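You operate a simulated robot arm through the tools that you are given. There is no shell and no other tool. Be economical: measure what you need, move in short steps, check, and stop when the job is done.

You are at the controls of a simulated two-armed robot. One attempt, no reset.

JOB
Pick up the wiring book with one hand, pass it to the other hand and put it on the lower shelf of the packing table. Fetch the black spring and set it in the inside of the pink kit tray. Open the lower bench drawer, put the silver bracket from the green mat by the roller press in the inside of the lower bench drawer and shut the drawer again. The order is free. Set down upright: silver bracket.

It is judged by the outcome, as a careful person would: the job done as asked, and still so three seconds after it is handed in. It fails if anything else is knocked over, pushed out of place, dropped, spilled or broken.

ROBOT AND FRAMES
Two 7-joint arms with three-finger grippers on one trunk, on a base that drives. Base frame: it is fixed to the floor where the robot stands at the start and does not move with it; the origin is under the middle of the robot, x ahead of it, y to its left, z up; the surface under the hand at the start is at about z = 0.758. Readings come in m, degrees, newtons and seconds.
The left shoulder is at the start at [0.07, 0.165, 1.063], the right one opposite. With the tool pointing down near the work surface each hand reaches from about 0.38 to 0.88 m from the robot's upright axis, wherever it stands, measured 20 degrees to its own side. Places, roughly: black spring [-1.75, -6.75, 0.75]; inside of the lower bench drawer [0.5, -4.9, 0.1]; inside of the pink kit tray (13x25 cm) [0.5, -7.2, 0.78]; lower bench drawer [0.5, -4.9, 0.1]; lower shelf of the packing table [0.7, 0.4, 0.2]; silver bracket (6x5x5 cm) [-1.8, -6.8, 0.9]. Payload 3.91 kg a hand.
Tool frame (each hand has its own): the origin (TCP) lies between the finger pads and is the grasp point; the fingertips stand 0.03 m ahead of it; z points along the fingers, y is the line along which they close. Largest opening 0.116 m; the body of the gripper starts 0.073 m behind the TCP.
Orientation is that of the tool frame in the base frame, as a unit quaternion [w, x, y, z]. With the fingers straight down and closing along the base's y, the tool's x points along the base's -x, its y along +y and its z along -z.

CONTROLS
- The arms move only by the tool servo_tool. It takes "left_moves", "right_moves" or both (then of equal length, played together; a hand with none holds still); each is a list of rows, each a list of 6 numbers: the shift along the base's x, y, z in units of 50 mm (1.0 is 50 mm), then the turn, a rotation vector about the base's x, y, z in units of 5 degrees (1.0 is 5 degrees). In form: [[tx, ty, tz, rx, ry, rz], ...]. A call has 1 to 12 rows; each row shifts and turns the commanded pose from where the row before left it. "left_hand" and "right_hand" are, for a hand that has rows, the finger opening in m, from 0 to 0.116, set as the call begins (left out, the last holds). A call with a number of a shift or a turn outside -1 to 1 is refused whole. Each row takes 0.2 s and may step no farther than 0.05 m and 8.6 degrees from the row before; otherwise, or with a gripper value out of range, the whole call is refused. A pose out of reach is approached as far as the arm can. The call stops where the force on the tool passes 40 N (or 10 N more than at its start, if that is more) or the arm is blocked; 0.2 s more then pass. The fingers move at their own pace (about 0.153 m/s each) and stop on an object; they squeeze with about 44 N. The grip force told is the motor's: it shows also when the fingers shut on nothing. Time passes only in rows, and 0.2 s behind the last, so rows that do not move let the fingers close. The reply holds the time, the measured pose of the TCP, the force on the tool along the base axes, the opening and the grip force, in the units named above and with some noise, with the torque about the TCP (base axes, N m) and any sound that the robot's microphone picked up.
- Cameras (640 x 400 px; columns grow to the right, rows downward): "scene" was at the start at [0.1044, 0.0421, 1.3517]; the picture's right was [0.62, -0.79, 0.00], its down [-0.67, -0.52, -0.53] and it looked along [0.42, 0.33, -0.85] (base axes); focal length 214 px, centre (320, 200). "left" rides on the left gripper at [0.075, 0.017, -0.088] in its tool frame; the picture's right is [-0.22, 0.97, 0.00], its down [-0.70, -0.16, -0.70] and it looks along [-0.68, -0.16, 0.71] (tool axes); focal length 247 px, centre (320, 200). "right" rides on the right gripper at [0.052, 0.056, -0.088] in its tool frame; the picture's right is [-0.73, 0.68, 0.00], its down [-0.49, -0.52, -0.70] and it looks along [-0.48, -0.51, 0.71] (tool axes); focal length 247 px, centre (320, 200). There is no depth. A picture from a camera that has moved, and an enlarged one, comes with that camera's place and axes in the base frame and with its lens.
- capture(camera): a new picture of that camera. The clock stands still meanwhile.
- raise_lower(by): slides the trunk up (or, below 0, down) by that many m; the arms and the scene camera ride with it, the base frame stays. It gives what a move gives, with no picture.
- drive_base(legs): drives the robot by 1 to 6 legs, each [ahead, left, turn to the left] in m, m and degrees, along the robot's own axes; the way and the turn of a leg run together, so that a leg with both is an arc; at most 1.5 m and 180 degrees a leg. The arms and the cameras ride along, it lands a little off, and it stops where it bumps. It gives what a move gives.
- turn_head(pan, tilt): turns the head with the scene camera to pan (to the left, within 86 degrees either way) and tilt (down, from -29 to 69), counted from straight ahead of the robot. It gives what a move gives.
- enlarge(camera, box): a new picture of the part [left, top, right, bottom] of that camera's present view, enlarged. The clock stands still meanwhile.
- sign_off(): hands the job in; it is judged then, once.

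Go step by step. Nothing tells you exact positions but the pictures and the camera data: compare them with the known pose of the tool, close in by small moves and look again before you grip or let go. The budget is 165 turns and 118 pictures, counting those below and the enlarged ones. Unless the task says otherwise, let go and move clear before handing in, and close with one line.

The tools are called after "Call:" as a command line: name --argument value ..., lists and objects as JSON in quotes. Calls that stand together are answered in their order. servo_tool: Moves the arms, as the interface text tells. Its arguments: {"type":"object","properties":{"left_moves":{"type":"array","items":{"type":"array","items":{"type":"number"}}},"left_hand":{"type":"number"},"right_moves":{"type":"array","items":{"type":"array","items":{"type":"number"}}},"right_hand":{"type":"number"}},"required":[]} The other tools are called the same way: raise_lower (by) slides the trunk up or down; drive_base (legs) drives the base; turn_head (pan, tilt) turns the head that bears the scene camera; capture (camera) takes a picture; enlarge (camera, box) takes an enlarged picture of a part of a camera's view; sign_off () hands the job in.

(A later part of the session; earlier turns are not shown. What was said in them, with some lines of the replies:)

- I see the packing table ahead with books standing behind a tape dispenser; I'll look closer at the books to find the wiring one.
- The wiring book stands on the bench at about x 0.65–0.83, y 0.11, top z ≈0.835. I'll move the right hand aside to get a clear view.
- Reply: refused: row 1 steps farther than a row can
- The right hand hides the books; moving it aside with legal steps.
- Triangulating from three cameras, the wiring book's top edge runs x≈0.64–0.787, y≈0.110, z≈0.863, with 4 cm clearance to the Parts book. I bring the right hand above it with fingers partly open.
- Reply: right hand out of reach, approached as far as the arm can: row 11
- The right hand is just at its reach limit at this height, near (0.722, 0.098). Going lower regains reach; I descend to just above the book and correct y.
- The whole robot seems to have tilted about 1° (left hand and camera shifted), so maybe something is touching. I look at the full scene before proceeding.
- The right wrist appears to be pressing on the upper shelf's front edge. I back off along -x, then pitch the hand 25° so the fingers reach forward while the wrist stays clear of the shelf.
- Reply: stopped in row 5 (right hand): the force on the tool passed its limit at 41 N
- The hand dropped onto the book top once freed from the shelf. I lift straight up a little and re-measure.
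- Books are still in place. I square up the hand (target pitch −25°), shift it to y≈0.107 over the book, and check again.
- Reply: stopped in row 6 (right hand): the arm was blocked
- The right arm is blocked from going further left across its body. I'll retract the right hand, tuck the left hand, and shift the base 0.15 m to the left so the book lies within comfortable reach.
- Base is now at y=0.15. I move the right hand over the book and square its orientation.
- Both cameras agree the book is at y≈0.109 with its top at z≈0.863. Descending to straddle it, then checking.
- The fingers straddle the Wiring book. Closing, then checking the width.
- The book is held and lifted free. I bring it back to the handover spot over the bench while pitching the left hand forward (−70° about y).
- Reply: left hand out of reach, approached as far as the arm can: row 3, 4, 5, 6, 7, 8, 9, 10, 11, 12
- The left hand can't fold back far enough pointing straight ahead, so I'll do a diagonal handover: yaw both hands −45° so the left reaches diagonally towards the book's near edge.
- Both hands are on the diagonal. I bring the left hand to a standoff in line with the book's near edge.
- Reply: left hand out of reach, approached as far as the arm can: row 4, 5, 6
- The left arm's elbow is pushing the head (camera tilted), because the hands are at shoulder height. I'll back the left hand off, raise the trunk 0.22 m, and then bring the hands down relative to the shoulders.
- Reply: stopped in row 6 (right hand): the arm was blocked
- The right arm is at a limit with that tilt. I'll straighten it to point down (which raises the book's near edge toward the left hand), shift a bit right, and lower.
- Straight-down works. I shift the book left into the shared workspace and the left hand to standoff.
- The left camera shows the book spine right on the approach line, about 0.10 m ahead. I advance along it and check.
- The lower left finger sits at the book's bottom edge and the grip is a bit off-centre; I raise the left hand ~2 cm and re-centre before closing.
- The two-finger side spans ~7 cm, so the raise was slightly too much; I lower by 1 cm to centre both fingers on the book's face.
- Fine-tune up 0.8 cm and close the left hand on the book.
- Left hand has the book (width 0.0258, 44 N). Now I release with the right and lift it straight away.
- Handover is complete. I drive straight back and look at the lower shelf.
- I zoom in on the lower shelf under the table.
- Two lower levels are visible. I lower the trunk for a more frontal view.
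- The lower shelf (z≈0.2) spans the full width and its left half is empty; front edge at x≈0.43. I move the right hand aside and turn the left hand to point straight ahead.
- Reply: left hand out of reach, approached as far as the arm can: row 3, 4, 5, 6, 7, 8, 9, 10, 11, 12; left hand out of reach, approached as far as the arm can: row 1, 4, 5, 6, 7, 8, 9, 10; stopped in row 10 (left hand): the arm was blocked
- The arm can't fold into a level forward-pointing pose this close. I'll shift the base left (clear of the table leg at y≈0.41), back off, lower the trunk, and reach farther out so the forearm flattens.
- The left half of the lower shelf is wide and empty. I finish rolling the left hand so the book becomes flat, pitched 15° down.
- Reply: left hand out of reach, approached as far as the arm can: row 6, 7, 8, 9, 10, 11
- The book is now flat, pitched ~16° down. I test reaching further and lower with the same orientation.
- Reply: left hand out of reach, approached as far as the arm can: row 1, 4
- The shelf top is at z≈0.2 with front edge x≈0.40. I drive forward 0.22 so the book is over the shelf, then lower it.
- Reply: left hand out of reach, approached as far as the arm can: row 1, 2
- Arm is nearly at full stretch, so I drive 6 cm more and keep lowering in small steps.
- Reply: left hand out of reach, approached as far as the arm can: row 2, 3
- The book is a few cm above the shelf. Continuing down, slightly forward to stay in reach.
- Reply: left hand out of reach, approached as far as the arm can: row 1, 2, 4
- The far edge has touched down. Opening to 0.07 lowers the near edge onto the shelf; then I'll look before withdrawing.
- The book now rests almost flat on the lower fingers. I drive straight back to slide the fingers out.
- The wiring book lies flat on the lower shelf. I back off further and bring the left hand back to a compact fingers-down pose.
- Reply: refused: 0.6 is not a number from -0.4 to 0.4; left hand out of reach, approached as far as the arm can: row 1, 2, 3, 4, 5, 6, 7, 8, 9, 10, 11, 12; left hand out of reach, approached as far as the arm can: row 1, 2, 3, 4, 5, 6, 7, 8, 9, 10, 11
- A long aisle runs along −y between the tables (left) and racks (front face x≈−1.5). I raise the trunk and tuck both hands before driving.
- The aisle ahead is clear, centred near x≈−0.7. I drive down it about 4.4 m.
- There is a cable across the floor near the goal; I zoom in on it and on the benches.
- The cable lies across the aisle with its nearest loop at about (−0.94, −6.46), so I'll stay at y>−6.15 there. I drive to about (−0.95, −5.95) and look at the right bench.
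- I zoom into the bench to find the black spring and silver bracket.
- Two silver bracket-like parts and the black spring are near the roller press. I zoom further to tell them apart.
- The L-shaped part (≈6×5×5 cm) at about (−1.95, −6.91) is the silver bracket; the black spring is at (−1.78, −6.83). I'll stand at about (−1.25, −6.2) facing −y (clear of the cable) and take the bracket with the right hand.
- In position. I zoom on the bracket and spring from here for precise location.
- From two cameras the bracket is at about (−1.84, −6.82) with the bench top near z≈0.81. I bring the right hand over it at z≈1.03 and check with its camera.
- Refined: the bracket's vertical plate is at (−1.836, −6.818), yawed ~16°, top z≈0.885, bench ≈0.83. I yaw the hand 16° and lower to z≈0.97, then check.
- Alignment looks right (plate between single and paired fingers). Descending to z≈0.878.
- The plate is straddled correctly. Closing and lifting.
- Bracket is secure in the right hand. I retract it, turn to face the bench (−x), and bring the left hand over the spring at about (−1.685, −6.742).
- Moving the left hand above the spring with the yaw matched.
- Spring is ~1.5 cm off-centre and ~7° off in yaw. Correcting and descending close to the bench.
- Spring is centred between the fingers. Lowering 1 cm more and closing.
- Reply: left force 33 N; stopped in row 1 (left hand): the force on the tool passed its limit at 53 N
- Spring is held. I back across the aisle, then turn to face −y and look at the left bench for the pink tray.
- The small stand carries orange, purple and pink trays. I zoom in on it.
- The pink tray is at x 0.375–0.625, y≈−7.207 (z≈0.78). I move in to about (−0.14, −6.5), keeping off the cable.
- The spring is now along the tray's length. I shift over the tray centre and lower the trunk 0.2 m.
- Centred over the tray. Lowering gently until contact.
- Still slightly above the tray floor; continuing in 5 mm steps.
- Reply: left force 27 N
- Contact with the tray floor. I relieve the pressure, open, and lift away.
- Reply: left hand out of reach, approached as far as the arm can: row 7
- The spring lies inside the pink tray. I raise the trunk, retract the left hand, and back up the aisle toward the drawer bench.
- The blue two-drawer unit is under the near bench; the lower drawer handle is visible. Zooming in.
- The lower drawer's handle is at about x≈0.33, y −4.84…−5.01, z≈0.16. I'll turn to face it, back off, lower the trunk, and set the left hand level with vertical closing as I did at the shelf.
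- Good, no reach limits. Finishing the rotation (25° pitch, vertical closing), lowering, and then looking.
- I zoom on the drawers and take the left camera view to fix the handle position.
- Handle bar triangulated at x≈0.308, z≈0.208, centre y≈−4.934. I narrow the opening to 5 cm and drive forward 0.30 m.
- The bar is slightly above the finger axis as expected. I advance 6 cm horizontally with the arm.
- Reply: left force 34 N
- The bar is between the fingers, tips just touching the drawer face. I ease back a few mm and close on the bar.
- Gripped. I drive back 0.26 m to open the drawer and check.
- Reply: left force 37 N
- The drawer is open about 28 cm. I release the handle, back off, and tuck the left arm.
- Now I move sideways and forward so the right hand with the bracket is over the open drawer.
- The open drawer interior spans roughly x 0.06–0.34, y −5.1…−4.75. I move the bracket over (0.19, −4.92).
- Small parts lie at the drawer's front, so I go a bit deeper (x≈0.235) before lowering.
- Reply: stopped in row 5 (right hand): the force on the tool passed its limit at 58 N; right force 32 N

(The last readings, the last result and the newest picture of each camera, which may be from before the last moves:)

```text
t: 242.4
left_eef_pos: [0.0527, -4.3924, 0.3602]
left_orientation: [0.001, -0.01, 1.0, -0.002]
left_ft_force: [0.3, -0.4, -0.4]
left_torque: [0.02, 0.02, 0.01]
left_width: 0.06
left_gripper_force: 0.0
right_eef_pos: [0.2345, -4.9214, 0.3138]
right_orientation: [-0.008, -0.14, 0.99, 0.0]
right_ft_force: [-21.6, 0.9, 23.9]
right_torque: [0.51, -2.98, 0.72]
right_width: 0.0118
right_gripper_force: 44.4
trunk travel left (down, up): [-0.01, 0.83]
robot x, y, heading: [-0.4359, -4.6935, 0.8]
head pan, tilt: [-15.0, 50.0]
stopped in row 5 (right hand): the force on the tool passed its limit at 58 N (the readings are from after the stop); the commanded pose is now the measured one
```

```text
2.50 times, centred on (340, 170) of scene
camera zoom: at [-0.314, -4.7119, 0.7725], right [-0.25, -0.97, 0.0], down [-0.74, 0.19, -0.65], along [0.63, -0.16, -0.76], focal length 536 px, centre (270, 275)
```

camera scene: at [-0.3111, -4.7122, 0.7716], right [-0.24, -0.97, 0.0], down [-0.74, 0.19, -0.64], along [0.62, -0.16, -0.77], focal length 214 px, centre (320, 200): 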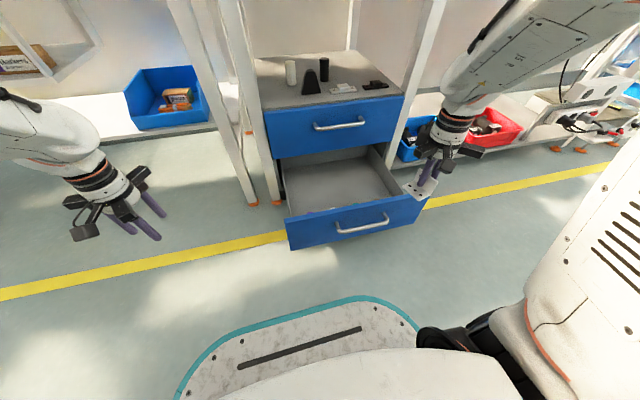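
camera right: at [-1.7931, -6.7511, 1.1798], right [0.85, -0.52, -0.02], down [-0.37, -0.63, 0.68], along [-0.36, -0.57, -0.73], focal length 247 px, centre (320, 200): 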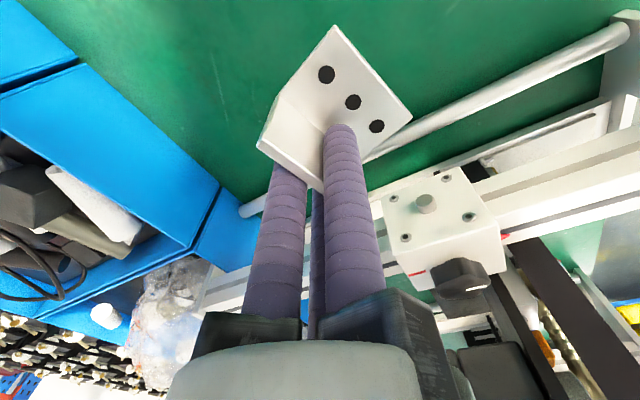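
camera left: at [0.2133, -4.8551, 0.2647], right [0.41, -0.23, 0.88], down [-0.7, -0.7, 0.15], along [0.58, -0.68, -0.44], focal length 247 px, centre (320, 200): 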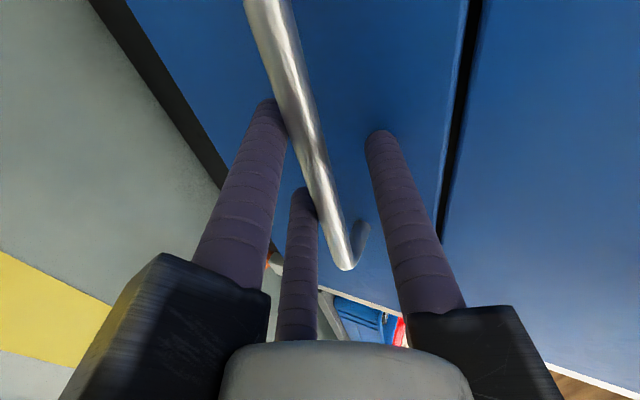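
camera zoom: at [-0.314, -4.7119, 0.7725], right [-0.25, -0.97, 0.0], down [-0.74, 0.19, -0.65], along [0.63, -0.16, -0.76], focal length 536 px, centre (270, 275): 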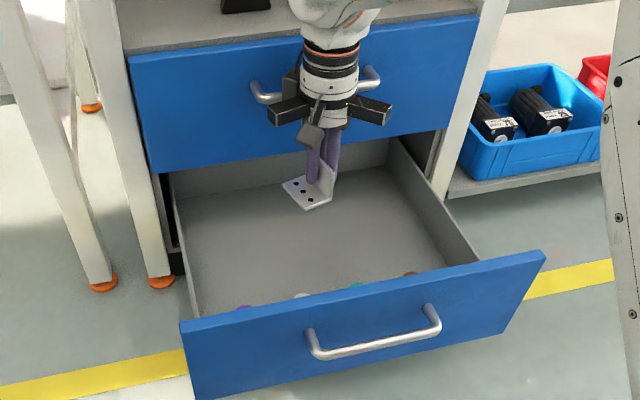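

The gripper's forward prong touched the upper handle. I lift, pull back, and yaw the hand −46° so no prong faces the handle.

Call:
servo_tool --right_moves '[[-0.3, 0, 0.7, 0, 0, 0], [-0.4, 0, 0.5, 0, 0, 0], [0, 0, 0, 0, 0, -1], [0, 0, 0, 0, 0, -1], [0, 0, 0, 0, 0, -1], [0, 0, 0, 0, 0, -1], [0, 0, 0, 0, 0, -1], [0, 0, 0, 0, 0, -1], [0, 0, 0, 0, 0, -1], [0, 0, 0, 0, 0, -1], [0, 0, 0, 0, 0, -1], [0, 0, 0, 0, 0, 0]]'

Call:
enlarge --camera "scene" --box '[240, 90, 440, 250]'

```text
t: 245.0
left_eef_pos: [0.0542, -4.3908, 0.36]
left_orientation: [-0.002, -0.011, 1.0, -0.001]
left_ft_force: [0.6, 0.0, 0.4]
left_torque: [-0.02, 0.0, 0.01]
left_width: 0.0599
left_gripper_force: 0.0
right_eef_pos: [0.2017, -4.9224, 0.37]
right_orientation: [-0.01, 0.251, 0.968, 0.005]
right_ft_force: [0.1, -0.2, -0.8]
right_torque: [-0.02, 0.04, 0.0]
right_width: 0.012
right_gripper_force: 43.3
trunk travel left (down, up): [-0.01, 0.83]
robot x, y, heading: [-0.4378, -4.6932, 0.8]
head pan, tilt: [-15.0, 50.0]
```

```text
2.50 times, centred on (340, 170) of scene
camera zoom: at [-0.3111, -4.7123, 0.7716], right [-0.24, -0.97, 0.0], down [-0.74, 0.19, -0.64], along [0.62, -0.16, -0.77], focal length 536 px, centre (270, 275)
```

zoom: 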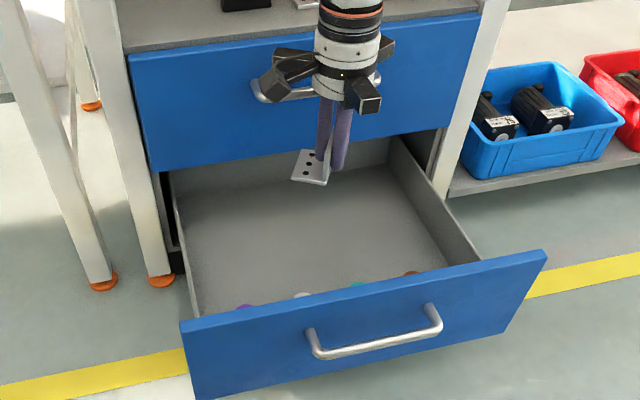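

Clearances look better. Lowering straight down at x≈0.20 in steps.

Call:
servo_tool --right_moves '[[0, 0, -0.5, 0, 0, 0], [0, 0, -0.5, 0, 0, 0], [0, 0, -0.5, 0, 0, 0], [0, 0, -0.5, 0, 0, 0], [0, 0, -0.5, 0, 0, 0], [0, 0, 0, 0, 0, 0]]'

Call:
enlarge --camera "scene" --box '[240, 90, 440, 250]'

```text
t: 246.4
left_eef_pos: [0.054, -4.3908, 0.3587]
left_orientation: [-0.001, -0.011, 1.0, -0.002]
left_ft_force: [-0.1, 0.7, 1.0]
left_torque: [-0.03, -0.02, 0.01]
left_width: 0.06
left_gripper_force: 0.0
right_eef_pos: [0.2023, -4.9232, 0.2439]
right_orientation: [-0.009, 0.251, 0.968, 0.005]
right_ft_force: [0.3, -0.4, -1.1]
right_torque: [-0.03, 0.03, 0.0]
right_width: 0.0122
right_gripper_force: 43.8
trunk travel left (down, up): [-0.01, 0.83]
robot x, y, heading: [-0.4353, -4.694, 0.8]
head pan, tilt: [-15.0, 50.0]
```

```text
2.50 times, centred on (340, 170) of scene
camera zoom: at [-0.3111, -4.7124, 0.7715], right [-0.24, -0.97, 0.0], down [-0.74, 0.19, -0.64], along [0.62, -0.16, -0.77], focal length 536 px, centre (270, 275)
```

zoom: 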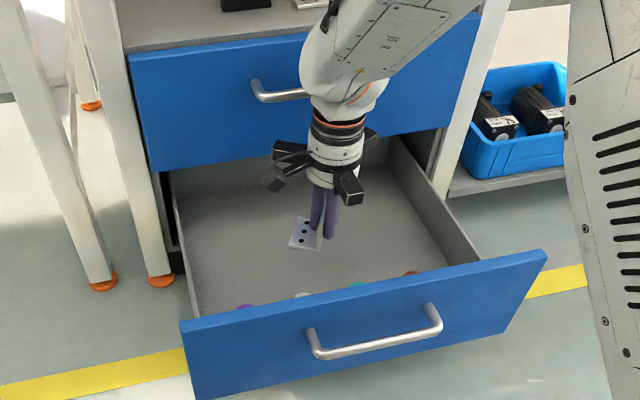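

Clear. Continuing down to contact with the drawer floor.

Call:
servo_tool --right_moves '[[0, 0, -0.4, 0, 0, 0], [0, 0, -0.4, 0, 0, 0], [0, 0, -0.2, 0, 0, 0], [0, 0, 0, 0, 0, 0]]'

Call:
servo_tool --right_moves '[[0, 0, -0.1, 0, 0, 0], [0, 0, -0.1, 0, 0, 0], [0, 0, -0.1, 0, 0, 0], [0, 0, 0, 0, 0, 0]]'

```text
t: 247.4
left_eef_pos: [0.0548, -4.3921, 0.358]
left_orientation: [-0.002, -0.011, 1.0, -0.001]
left_ft_force: [0.8, -0.3, 0.2]
left_torque: [-0.02, -0.04, -0.01]
left_width: 0.06
left_gripper_force: 0.2
right_eef_pos: [0.201, -4.9242, 0.1935]
right_orientation: [-0.011, 0.251, 0.968, 0.005]
right_ft_force: [0.3, 0.9, -1.3]
right_torque: [-0.03, 0.0, -0.03]
right_width: 0.0124
right_gripper_force: 43.9
trunk travel left (down, up): [-0.01, 0.83]
robot x, y, heading: [-0.4344, -4.6929, 0.5]
head pan, tilt: [-15.0, 50.0]
```

```text
t: 248.4
left_eef_pos: [0.0543, -4.3913, 0.3598]
left_orientation: [-0.002, -0.01, 1.0, -0.001]
left_ft_force: [-0.2, -0.1, -1.0]
left_torque: [0.0, -0.03, -0.04]
left_width: 0.06
left_gripper_force: 0.1
right_eef_pos: [0.2009, -4.9234, 0.1795]
right_orientation: [-0.011, 0.25, 0.968, 0.006]
right_ft_force: [-0.8, 0.6, -0.2]
right_torque: [-0.02, -0.01, 0.02]
right_width: 0.012
right_gripper_force: 44.2
trunk travel left (down, up): [-0.01, 0.83]
robot x, y, heading: [-0.4328, -4.6941, 1.0]
head pan, tilt: [-15.0, 50.0]
```

Call:
servo_tool --right_moves '[[0, 0, -0.1, 0, 0, 0], [0, 0, -0.1, 0, 0, 0], [0, 0, 0, 0, 0, 0]]'

Call:
servo_tool --right_moves '[[0, 0, -0.1, 0, 0, 0], [0, 0, 0, 0, 0, 0]]'

Call:
servo_tool --right_moves '[[0, 0, -0.1, 0, 0, 0], [0, 0, 0, 0, 0, 0]]'

```text
t: 249.2
left_eef_pos: [0.055, -4.3932, 0.3597]
left_orientation: [-0.001, -0.011, 1.0, -0.001]
left_ft_force: [-0.4, 1.2, -0.9]
left_torque: [0.03, 0.02, 0.0]
left_width: 0.0599
left_gripper_force: 0.0
right_eef_pos: [0.2014, -4.9241, 0.1687]
right_orientation: [-0.009, 0.25, 0.968, 0.005]
right_ft_force: [-0.2, 0.1, -2.1]
right_torque: [-0.04, 0.01, -0.05]
right_width: 0.0121
right_gripper_force: 44.3
trunk travel left (down, up): [-0.01, 0.83]
robot x, y, heading: [-0.4379, -4.6911, 0.9]
head pan, tilt: [-15.0, 50.0]
```

```text
t: 249.8
left_eef_pos: [0.0547, -4.3912, 0.3596]
left_orientation: [-0.002, -0.01, 1.0, -0.001]
left_ft_force: [0.0, 0.3, 0.5]
left_torque: [-0.01, 0.0, -0.02]
left_width: 0.0599
left_gripper_force: 0.0
right_eef_pos: [0.2001, -4.9228, 0.1631]
right_orientation: [-0.01, 0.25, 0.968, 0.005]
right_ft_force: [-0.2, -0.4, -1.9]
right_torque: [-0.01, -0.01, 0.02]
right_width: 0.012
right_gripper_force: 44.1
trunk travel left (down, up): [-0.01, 0.83]
robot x, y, heading: [-0.4361, -4.6947, 0.6]
head pan, tilt: [-15.0, 50.0]
```

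```text
t: 250.4
left_eef_pos: [0.054, -4.3921, 0.3597]
left_orientation: [-0.002, -0.01, 1.0, -0.001]
left_ft_force: [0.9, -1.0, 0.6]
left_torque: [-0.03, -0.03, -0.03]
left_width: 0.0597
left_gripper_force: 0.3
right_eef_pos: [0.2008, -4.9238, 0.159]
right_orientation: [-0.009, 0.25, 0.968, 0.005]
right_ft_force: [-0.9, 0.3, -1.2]
right_torque: [-0.01, -0.01, 0.04]
right_width: 0.0121
right_gripper_force: 44.1
trunk travel left (down, up): [-0.01, 0.83]
robot x, y, heading: [-0.4342, -4.6972, 1.0]
head pan, tilt: [-15.0, 50.0]
```

No contact yet; continuing in 5 mm steps.

Call:
servo_tool --right_moves '[[0, 0, -0.1, 0, 0, 0], [0, 0, -0.1, 0, 0, 0], [0, 0, 0, 0, 0, 0]]'

Call:
enlarge --camera "scene" --box '[280, 130, 400, 220]'

```text
t: 251.2
left_eef_pos: [0.0549, -4.392, 0.3585]
left_orientation: [-0.001, -0.01, 1.0, -0.001]
left_ft_force: [0.0, -0.5, -0.6]
left_torque: [0.02, -0.01, -0.04]
left_width: 0.0601
left_gripper_force: 0.0
right_eef_pos: [0.2001, -4.9231, 0.1501]
right_orientation: [-0.01, 0.25, 0.968, 0.005]
right_ft_force: [0.7, 0.5, -0.8]
right_torque: [-0.01, 0.0, 0.04]
right_width: 0.0121
right_gripper_force: 43.8
trunk travel left (down, up): [-0.01, 0.83]
robot x, y, heading: [-0.4359, -4.6926, 0.7]
head pan, tilt: [-15.0, 50.0]
```

```text
4.44 times, centred on (340, 175) of scene
camera zoom: at [-0.3111, -4.7124, 0.7715], right [-0.24, -0.97, 0.0], down [-0.74, 0.19, -0.64], along [0.62, -0.16, -0.77], focal length 953 px, centre (231, 311)
```

zoom: 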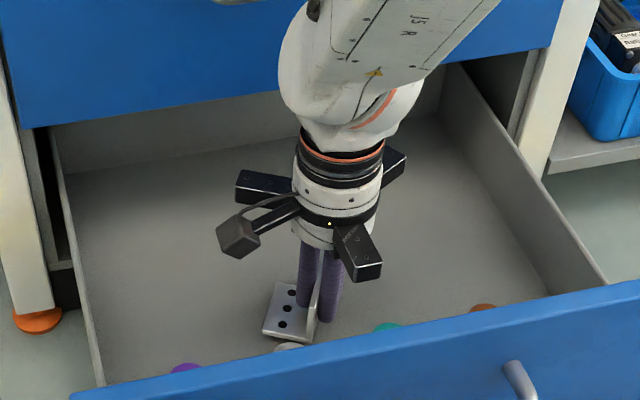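

The bracket's front corner is close to a small silver part, so I shift 2 cm deeper before finishing the descent.

Call:
servo_tool --right_moves '[[0.2, 0, 0.1, 0, 0, 0], [0.2, 0, 0, 0, 0, 0], [0, 0, 0, 0, 0, 0]]'

Call:
servo_tool --right_moves '[[0, 0, -0.1, 0, 0, 0], [0, 0, -0.1, 0, 0, 0], [0, 0, -0.1, 0, 0, 0], [0, 0, 0, 0, 0, 0]]'

Call:
enlarge --camera "scene" --box '[280, 130, 400, 220]'

```text
t: 252.0
left_eef_pos: [0.0546, -4.3916, 0.3585]
left_orientation: [-0.001, -0.011, 1.0, -0.001]
left_ft_force: [-1.2, -0.1, 0.3]
left_torque: [-0.01, -0.03, 0.01]
left_width: 0.0601
left_gripper_force: 0.2
right_eef_pos: [0.221, -4.9235, 0.1549]
right_orientation: [-0.01, 0.25, 0.968, 0.005]
right_ft_force: [0.0, 0.5, -0.6]
right_torque: [0.01, 0.01, -0.01]
right_width: 0.0123
right_gripper_force: 43.8
trunk travel left (down, up): [-0.01, 0.83]
robot x, y, heading: [-0.431, -4.6909, 0.9]
head pan, tilt: [-15.0, 50.0]
```

```text
t: 253.0
left_eef_pos: [0.0546, -4.3916, 0.3609]
left_orientation: [-0.001, -0.01, 1.0, -0.003]
left_ft_force: [-1.0, -0.3, -0.2]
left_torque: [-0.01, 0.03, -0.02]
left_width: 0.0601
left_gripper_force: 0.1
right_eef_pos: [0.2235, -4.9225, 0.1432]
right_orientation: [-0.008, 0.251, 0.968, 0.005]
right_ft_force: [0.7, -0.1, 15.7]
right_torque: [0.25, 0.45, -0.02]
right_width: 0.012
right_gripper_force: 44.3
trunk travel left (down, up): [-0.01, 0.83]
robot x, y, heading: [-0.4331, -4.6895, 0.8]
head pan, tilt: [-15.0, 50.0]
```

```text
4.44 times, centred on (340, 175) of scene
camera zoom: at [-0.3122, -4.712, 0.772], right [-0.24, -0.97, 0.0], down [-0.74, 0.19, -0.64], along [0.62, -0.16, -0.77], focal length 953 px, centre (231, 311)
```

zoom: 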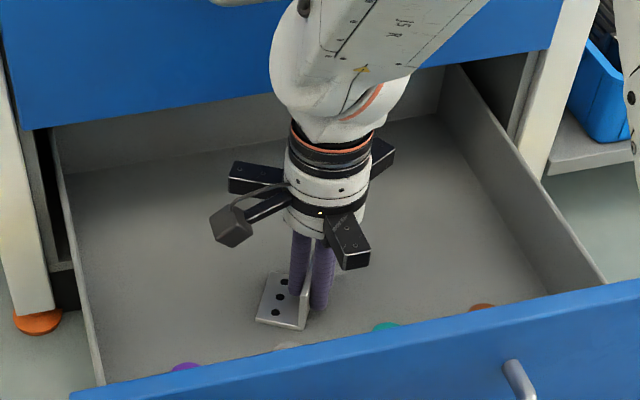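

The bracket stands on the drawer floor, clear of the small parts. Releasing and lifting away.

Call:
servo_tool --right_moves '[[0, 0, 0.05, 0, 0, 0], [0, 0, 0, 0, 0, 0]]' --right_hand 0.04

Call:
servo_tool --right_moves '[[0, 0, 0.3, 0, 0, 0], [0, 0, 0.5, 0, 0, 0], [0, 0, 0.5, 0, 0, 0], [-0.5, 0, 0.2, 0, 0, 0], [-0.2, 0, 0.7, 0, 0, 0], [0, 0, 0.8, 0, 0, 0], [0, 0, 0.8, 0, 0, 0], [-0.5, 0, 0.5, 0, 0, 0], [-0.7, 0, 0, 0, 0, 0], [-0.7, 0, 0, 0, 0, 0]]'

Call:
enlarge --camera "scene" --box '[250, 110, 410, 230]'

```text
t: 253.6
left_eef_pos: [0.0562, -4.3919, 0.3594]
left_orientation: [-0.002, -0.01, 1.0, 0.0]
left_ft_force: [0.0, -0.2, 1.0]
left_torque: [0.0, -0.01, 0.03]
left_width: 0.0602
left_gripper_force: 0.0
right_eef_pos: [0.2212, -4.9227, 0.1431]
right_orientation: [-0.011, 0.25, 0.968, 0.006]
right_ft_force: [0.0, -0.9, 0.1]
right_torque: [-0.01, -0.01, -0.01]
right_width: 0.04
right_gripper_force: 0.1
trunk travel left (down, up): [-0.01, 0.83]
robot x, y, heading: [-0.4363, -4.6941, 0.7]
head pan, tilt: [-15.0, 50.0]
```

```text
t: 255.8
left_eef_pos: [0.0546, -4.3926, 0.3579]
left_orientation: [-0.002, -0.01, 1.0, 0.0]
left_ft_force: [1.0, -0.1, 0.3]
left_torque: [0.01, 0.02, -0.07]
left_width: 0.0601
left_gripper_force: 0.0
right_eef_pos: [0.0928, -4.9236, 0.3596]
right_orientation: [-0.009, 0.251, 0.968, 0.005]
right_ft_force: [-0.4, 0.3, 0.7]
right_torque: [-0.02, -0.02, 0.0]
right_width: 0.04
right_gripper_force: 0.1
trunk travel left (down, up): [-0.01, 0.83]
robot x, y, heading: [-0.4386, -4.6942, 0.8]
head pan, tilt: [-15.0, 50.0]
```

```text
3.33 times, centred on (330, 170) of scene
camera zoom: at [-0.3111, -4.7123, 0.7716], right [-0.24, -0.97, 0.0], down [-0.74, 0.19, -0.64], along [0.62, -0.16, -0.77], focal length 715 px, centre (287, 300)
```

zoom: 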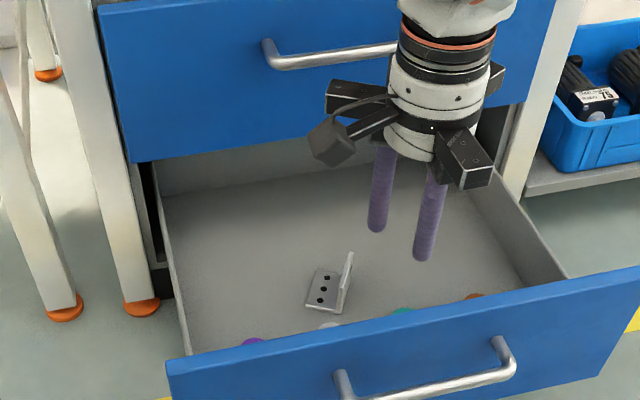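

The bracket stands upright in the drawer. To close it, I'll back off and set the right hand pointing forward (mirror of the left's handle pose), fingers shut, to push the front below the handle.

Call:
drive_base --legs '[[-0.52, 0, -0.8]]'

Call:
servo_tool --right_moves '[[0, 0, 0, 0, 0, 0.97], [0, 0, 0, 0, 0, 0.97], [0, 0, 0, 0, 0, 0.97], [0, 0, 0, 0, 0, 0.97], [0, 0, 0, 0, 0, 0.97], [0, 0, 0, 0, 0, 0.97], [0.4, 0, -0.1, -0.46, -0.46, 0.722], [0.4, 0, -0.1, -0.46, -0.46, 0.722], [0.4, 0, -0.1, -0.46, -0.46, 0.722], [0.4, 0, -0.1, -0.46, -0.46, 0.722], [0.4, 0, -0.1, -0.46, -0.46, 0.722], [0.4, 0, -0.1, -0.46, -0.46, 0.722]]' --right_hand 0

Call:
servo_tool --right_moves '[[0.3, 0, -0.2, -0.46, -0.46, 0.722], [0.3, 0, -0.2, -0.46, -0.46, 0.722], [0.3, 0, -0.2, -0.46, -0.46, 0.722], [0.3, 0, -0.2, -0.46, -0.46, 0.722], [0.3, 0, -0.2, -0.46, -0.46, 0.722], [0.3, 0, -0.2, -0.46, -0.46, 0.722], [0.3, 0, -0.2, -0.46, -0.46, 0.722], [0.3, 0, -0.2, -0.46, -0.46, 0.722], [0.3, 0, -0.2, -0.46, -0.46, 0.722], [0.3, 0, -0.2, -0.46, -0.46, 0.722], [0.3, 0, -0.2, -0.46, -0.46, 0.722], [0.3, 0, -0.2, -0.46, -0.46, 0.722]]'

```text
t: 258.9
left_eef_pos: [-0.4537, -4.4049, 0.3593]
left_orientation: [-0.002, -0.001, 1.0, 0.0]
left_ft_force: [-0.2, 0.9, -0.4]
left_torque: [0.0, -0.01, -0.01]
left_width: 0.06
left_gripper_force: 0.0
right_eef_pos: [-0.427, -4.936, 0.3586]
right_orientation: [-0.009, 0.261, 0.965, 0.006]
right_ft_force: [-0.7, 0.2, -0.2]
right_torque: [0.03, -0.01, -0.01]
right_width: 0.04
right_gripper_force: 0.0
trunk travel left (down, up): [-0.01, 0.83]
robot x, y, heading: [-0.9504, -4.6967, -0.4]
head pan, tilt: [-15.0, 50.0]
```

```text
t: 261.4
left_eef_pos: [-0.4534, -4.4052, 0.3589]
left_orientation: [-0.002, 0.0, 1.0, -0.001]
left_ft_force: [-0.3, 0.1, 1.0]
left_torque: [0.02, -0.02, 0.02]
left_width: 0.0599
left_gripper_force: 0.0
right_eef_pos: [-0.3079, -4.936, 0.3274]
right_orientation: [0.109, -0.177, 0.971, -0.118]
right_ft_force: [0.1, -0.3, -0.5]
right_torque: [-0.02, 0.01, 0.01]
right_width: 0.0089
right_gripper_force: 43.9
trunk travel left (down, up): [-0.01, 0.83]
robot x, y, heading: [-0.9511, -4.6955, -0.4]
head pan, tilt: [-15.0, 50.0]
```

```text
t: 264.1
left_eef_pos: [-0.4545, -4.4053, 0.3594]
left_orientation: [-0.001, 0.0, 1.0, -0.001]
left_ft_force: [-0.2, -1.0, -0.8]
left_torque: [-0.01, -0.02, -0.01]
left_width: 0.0601
left_gripper_force: 0.0
right_eef_pos: [-0.1268, -4.9403, 0.206]
right_orientation: [0.32, -0.501, 0.734, -0.329]
right_ft_force: [0.5, 0.0, -0.3]
right_torque: [0.03, 0.03, 0.0]
right_width: 0.0089
right_gripper_force: 44.0
trunk travel left (down, up): [-0.01, 0.83]
robot x, y, heading: [-0.9474, -4.6965, -0.6]
head pan, tilt: [-15.0, 50.0]
```

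Working well. Finishing the rotation and lowering to push height, then a look.

Call:
servo_tool --right_moves '[[0.2, 0.05, -0.27, -0.46, -0.46, 0.722], [0.2, 0.05, -0.27, -0.46, -0.46, 0.722], [0.2, 0, -0.27, -0.46, -0.46, 0.722], [0, 0, -0.27, -0.46, -0.46, 0.722], [0, 0, 0, 0, 0, 0]]'

Call:
turn_head --pan -10 --tilt 30

Call:
enlarge --camera "scene" --box '[200, 100, 440, 260]'

Call:
capture --camera "right"

```text
t: 265.2
left_eef_pos: [-0.4545, -4.4041, 0.3595]
left_orientation: [-0.002, 0.0, 1.0, -0.001]
left_ft_force: [-0.8, -0.3, 0.1]
left_torque: [0.01, 0.02, 0.04]
left_width: 0.0601
left_gripper_force: 0.1
right_eef_pos: [-0.0985, -4.9304, 0.1543]
right_orientation: [0.376, -0.589, 0.606, -0.381]
right_ft_force: [0.3, 0.8, -0.1]
right_torque: [-0.02, -0.01, -0.04]
right_width: 0.009
right_gripper_force: 44.1
trunk travel left (down, up): [-0.01, 0.83]
robot x, y, heading: [-0.9504, -4.6973, -0.3]
head pan, tilt: [-15.0, 50.0]
```

```text
t: 266.1
left_eef_pos: [-0.4555, -4.405, 0.3595]
left_orientation: [-0.001, 0.0, 1.0, 0.0]
left_ft_force: [-0.2, -0.3, -0.9]
left_torque: [-0.01, -0.02, 0.0]
left_width: 0.0597
left_gripper_force: 0.1
right_eef_pos: [-0.0988, -4.9313, 0.1549]
right_orientation: [0.376, -0.588, 0.606, -0.38]
right_ft_force: [0.3, 1.1, 0.3]
right_torque: [0.02, 0.01, 0.0]
right_width: 0.0091
right_gripper_force: 44.1
trunk travel left (down, up): [-0.01, 0.83]
robot x, y, heading: [-0.9501, -4.6944, -0.4]
head pan, tilt: [-10.0, 30.0]
```

```text
2.50 times, centred on (320, 180) of scene
camera zoom: at [-0.8121, -4.7127, 0.801], right [-0.18, -0.98, 0.0], down [-0.49, 0.09, -0.87], along [0.85, -0.16, -0.5], focal length 536 px, centre (320, 250)
```

zoom: 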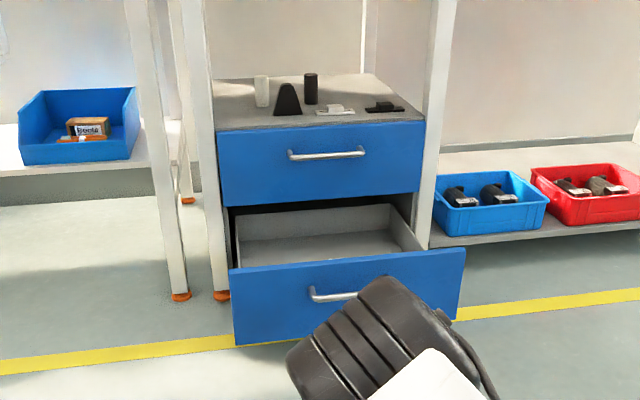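

```text
9 pictures are left
camera right: at [-0.2038, -4.9802, 0.141], right [-0.27, 0.74, -0.61], down [-0.4, 0.49, 0.78], along [0.88, 0.45, 0.16], focal length 247 px, centre (320, 200)
```

right: 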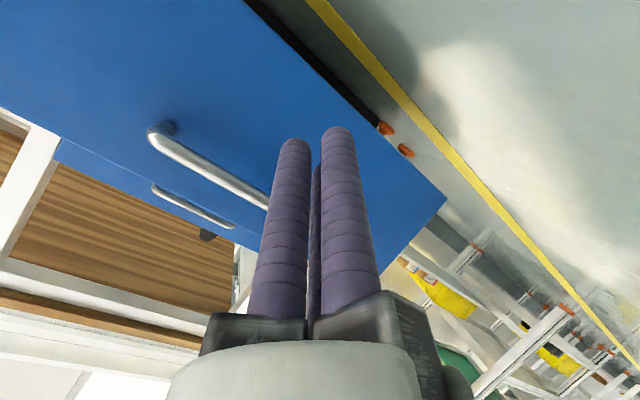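

The closed fingers are aimed at the drawer front just below the handle. Driving forward to push it shut.

Call:
drive_base --legs '[[0.37, 0, 0]]'

Call:
enlarge --camera "scene" --box '[200, 100, 440, 260]'

```text
t: 268.4
left_eef_pos: [-0.0905, -4.4054, 0.3599]
left_orientation: [-0.001, -0.002, 1.0, -0.001]
left_ft_force: [0.7, 0.2, -0.2]
left_torque: [0.03, -0.03, -0.02]
left_width: 0.06
left_gripper_force: 0.0
right_eef_pos: [0.2662, -4.9323, 0.1553]
right_orientation: [0.376, -0.589, 0.607, -0.379]
right_ft_force: [-0.2, -0.3, -0.3]
right_torque: [-0.02, 0.03, -0.03]
right_width: 0.0089
right_gripper_force: 44.8
trunk travel left (down, up): [-0.01, 0.83]
robot x, y, heading: [-0.5849, -4.6984, -0.4]
head pan, tilt: [-10.0, 30.0]
```

```text
2.50 times, centred on (320, 180) of scene
camera zoom: at [-0.4481, -4.7146, 0.8011], right [-0.18, -0.98, 0.0], down [-0.49, 0.09, -0.87], along [0.85, -0.15, -0.5], focal length 536 px, centre (320, 250)
```

zoom: 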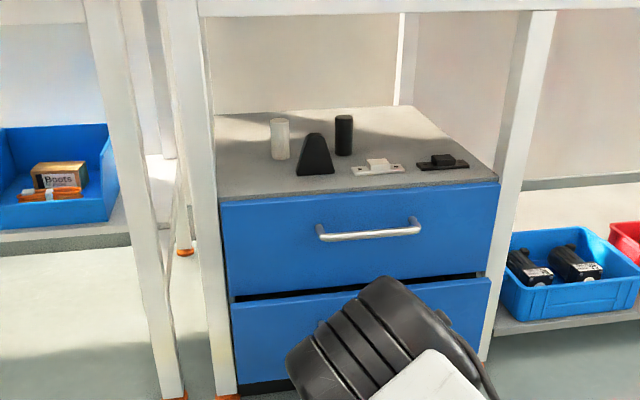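

Almost shut. I push the last centimetres with the arm, watching the force.

Call:
servo_tool --right_moves '[[0.3, 0, 0, 0, 0, 0], [0.3, 0, 0, 0, 0, 0], [0.3, 0, 0, 0, 0, 0], [0.3, 0, 0, 0, 0, 0], [0.3, 0, 0, 0, 0, 0], [0, 0, 0, 0, 0, 0]]'

Call:
enlarge --camera "scene" --box '[260, 180, 400, 280]'

```text
t: 269.1
left_eef_pos: [-0.0912, -4.4055, 0.3588]
left_orientation: [-0.002, -0.001, 1.0, 0.0]
left_ft_force: [0.1, -1.2, -0.4]
left_torque: [-0.06, -0.02, 0.02]
left_width: 0.0597
left_gripper_force: 0.1
right_eef_pos: [0.2941, -4.9309, 0.1539]
right_orientation: [0.376, -0.589, 0.606, -0.38]
right_ft_force: [-18.9, 1.5, 9.6]
right_torque: [0.1, -0.17, 0.2]
right_width: 0.0093
right_gripper_force: 43.6
trunk travel left (down, up): [-0.01, 0.83]
robot x, y, heading: [-0.5907, -4.6984, -0.1]
head pan, tilt: [-10.0, 30.0]
stopped in row 3 (right hand): the force on the tool passed its limit at 75 N (the readings are from after the stop); the commanded pose is now the measured one
```

```text
4.00 times, centred on (330, 230) of scene
camera zoom: at [-0.4491, -4.7145, 0.8013], right [-0.18, -0.98, 0.0], down [-0.49, 0.09, -0.87], along [0.85, -0.16, -0.5], focal length 858 px, centre (280, 80)
```

zoom: 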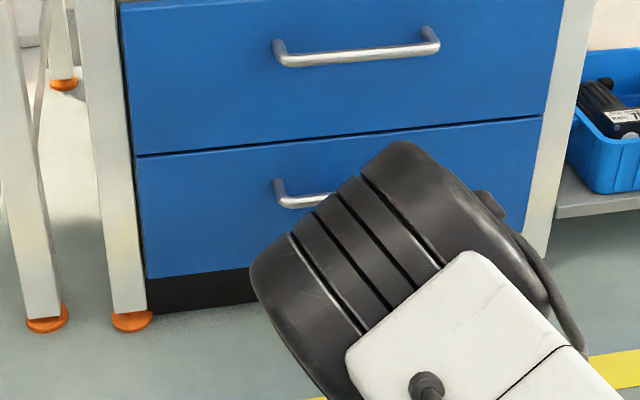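

The drawer is fully shut (stop reached, gap even). I back away clear of it and take a final look.

Call:
drive_base --legs '[[-0.35, 0, 0]]'

Call:
capture --camera "scene"

```text
t: 271.4
left_eef_pos: [-0.4472, -4.404, 0.3582]
left_orientation: [-0.002, -0.002, 1.0, -0.001]
left_ft_force: [-0.8, -0.1, -0.6]
left_torque: [0.0, -0.01, 0.01]
left_width: 0.0597
left_gripper_force: 0.0
right_eef_pos: [-0.0596, -4.9269, 0.154]
right_orientation: [0.376, -0.589, 0.606, -0.38]
right_ft_force: [-0.2, 0.8, 0.1]
right_torque: [0.01, 0.01, -0.01]
right_width: 0.0093
right_gripper_force: 44.0
trunk travel left (down, up): [-0.01, 0.83]
robot x, y, heading: [-0.9405, -4.7, -0.1]
head pan, tilt: [-10.0, 30.0]
```

```text
6 pictures are left
camera scene: at [-0.8037, -4.7128, 0.8011], right [-0.18, -0.98, 0.0], down [-0.49, 0.09, -0.87], along [0.85, -0.15, -0.5], focal length 214 px, centre (320, 200)
```

scene: 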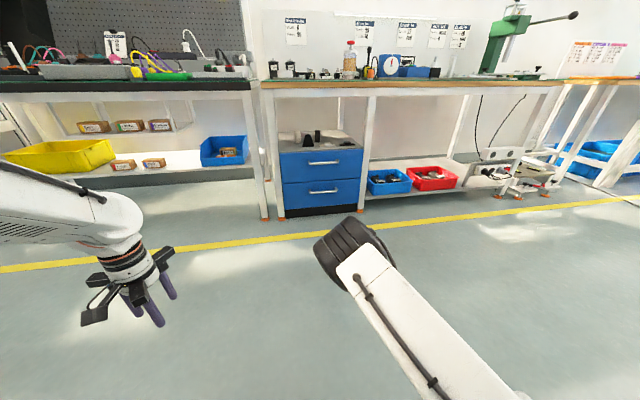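

Both drawers are shut, both hands are clear, and the surroundings look undisturbed. I'm handing in.

Call:
sign_off

```text
The job is handed in.
```

All three tasks are done: the wiring book, passed from the right hand to the left, lies flat on the lower shelf of the packing table; the black spring is in the pink kit tray; and the silver bracket was set down upright in the lower bench drawer, which is shut again. I could not see the bracket once the drawer closed.
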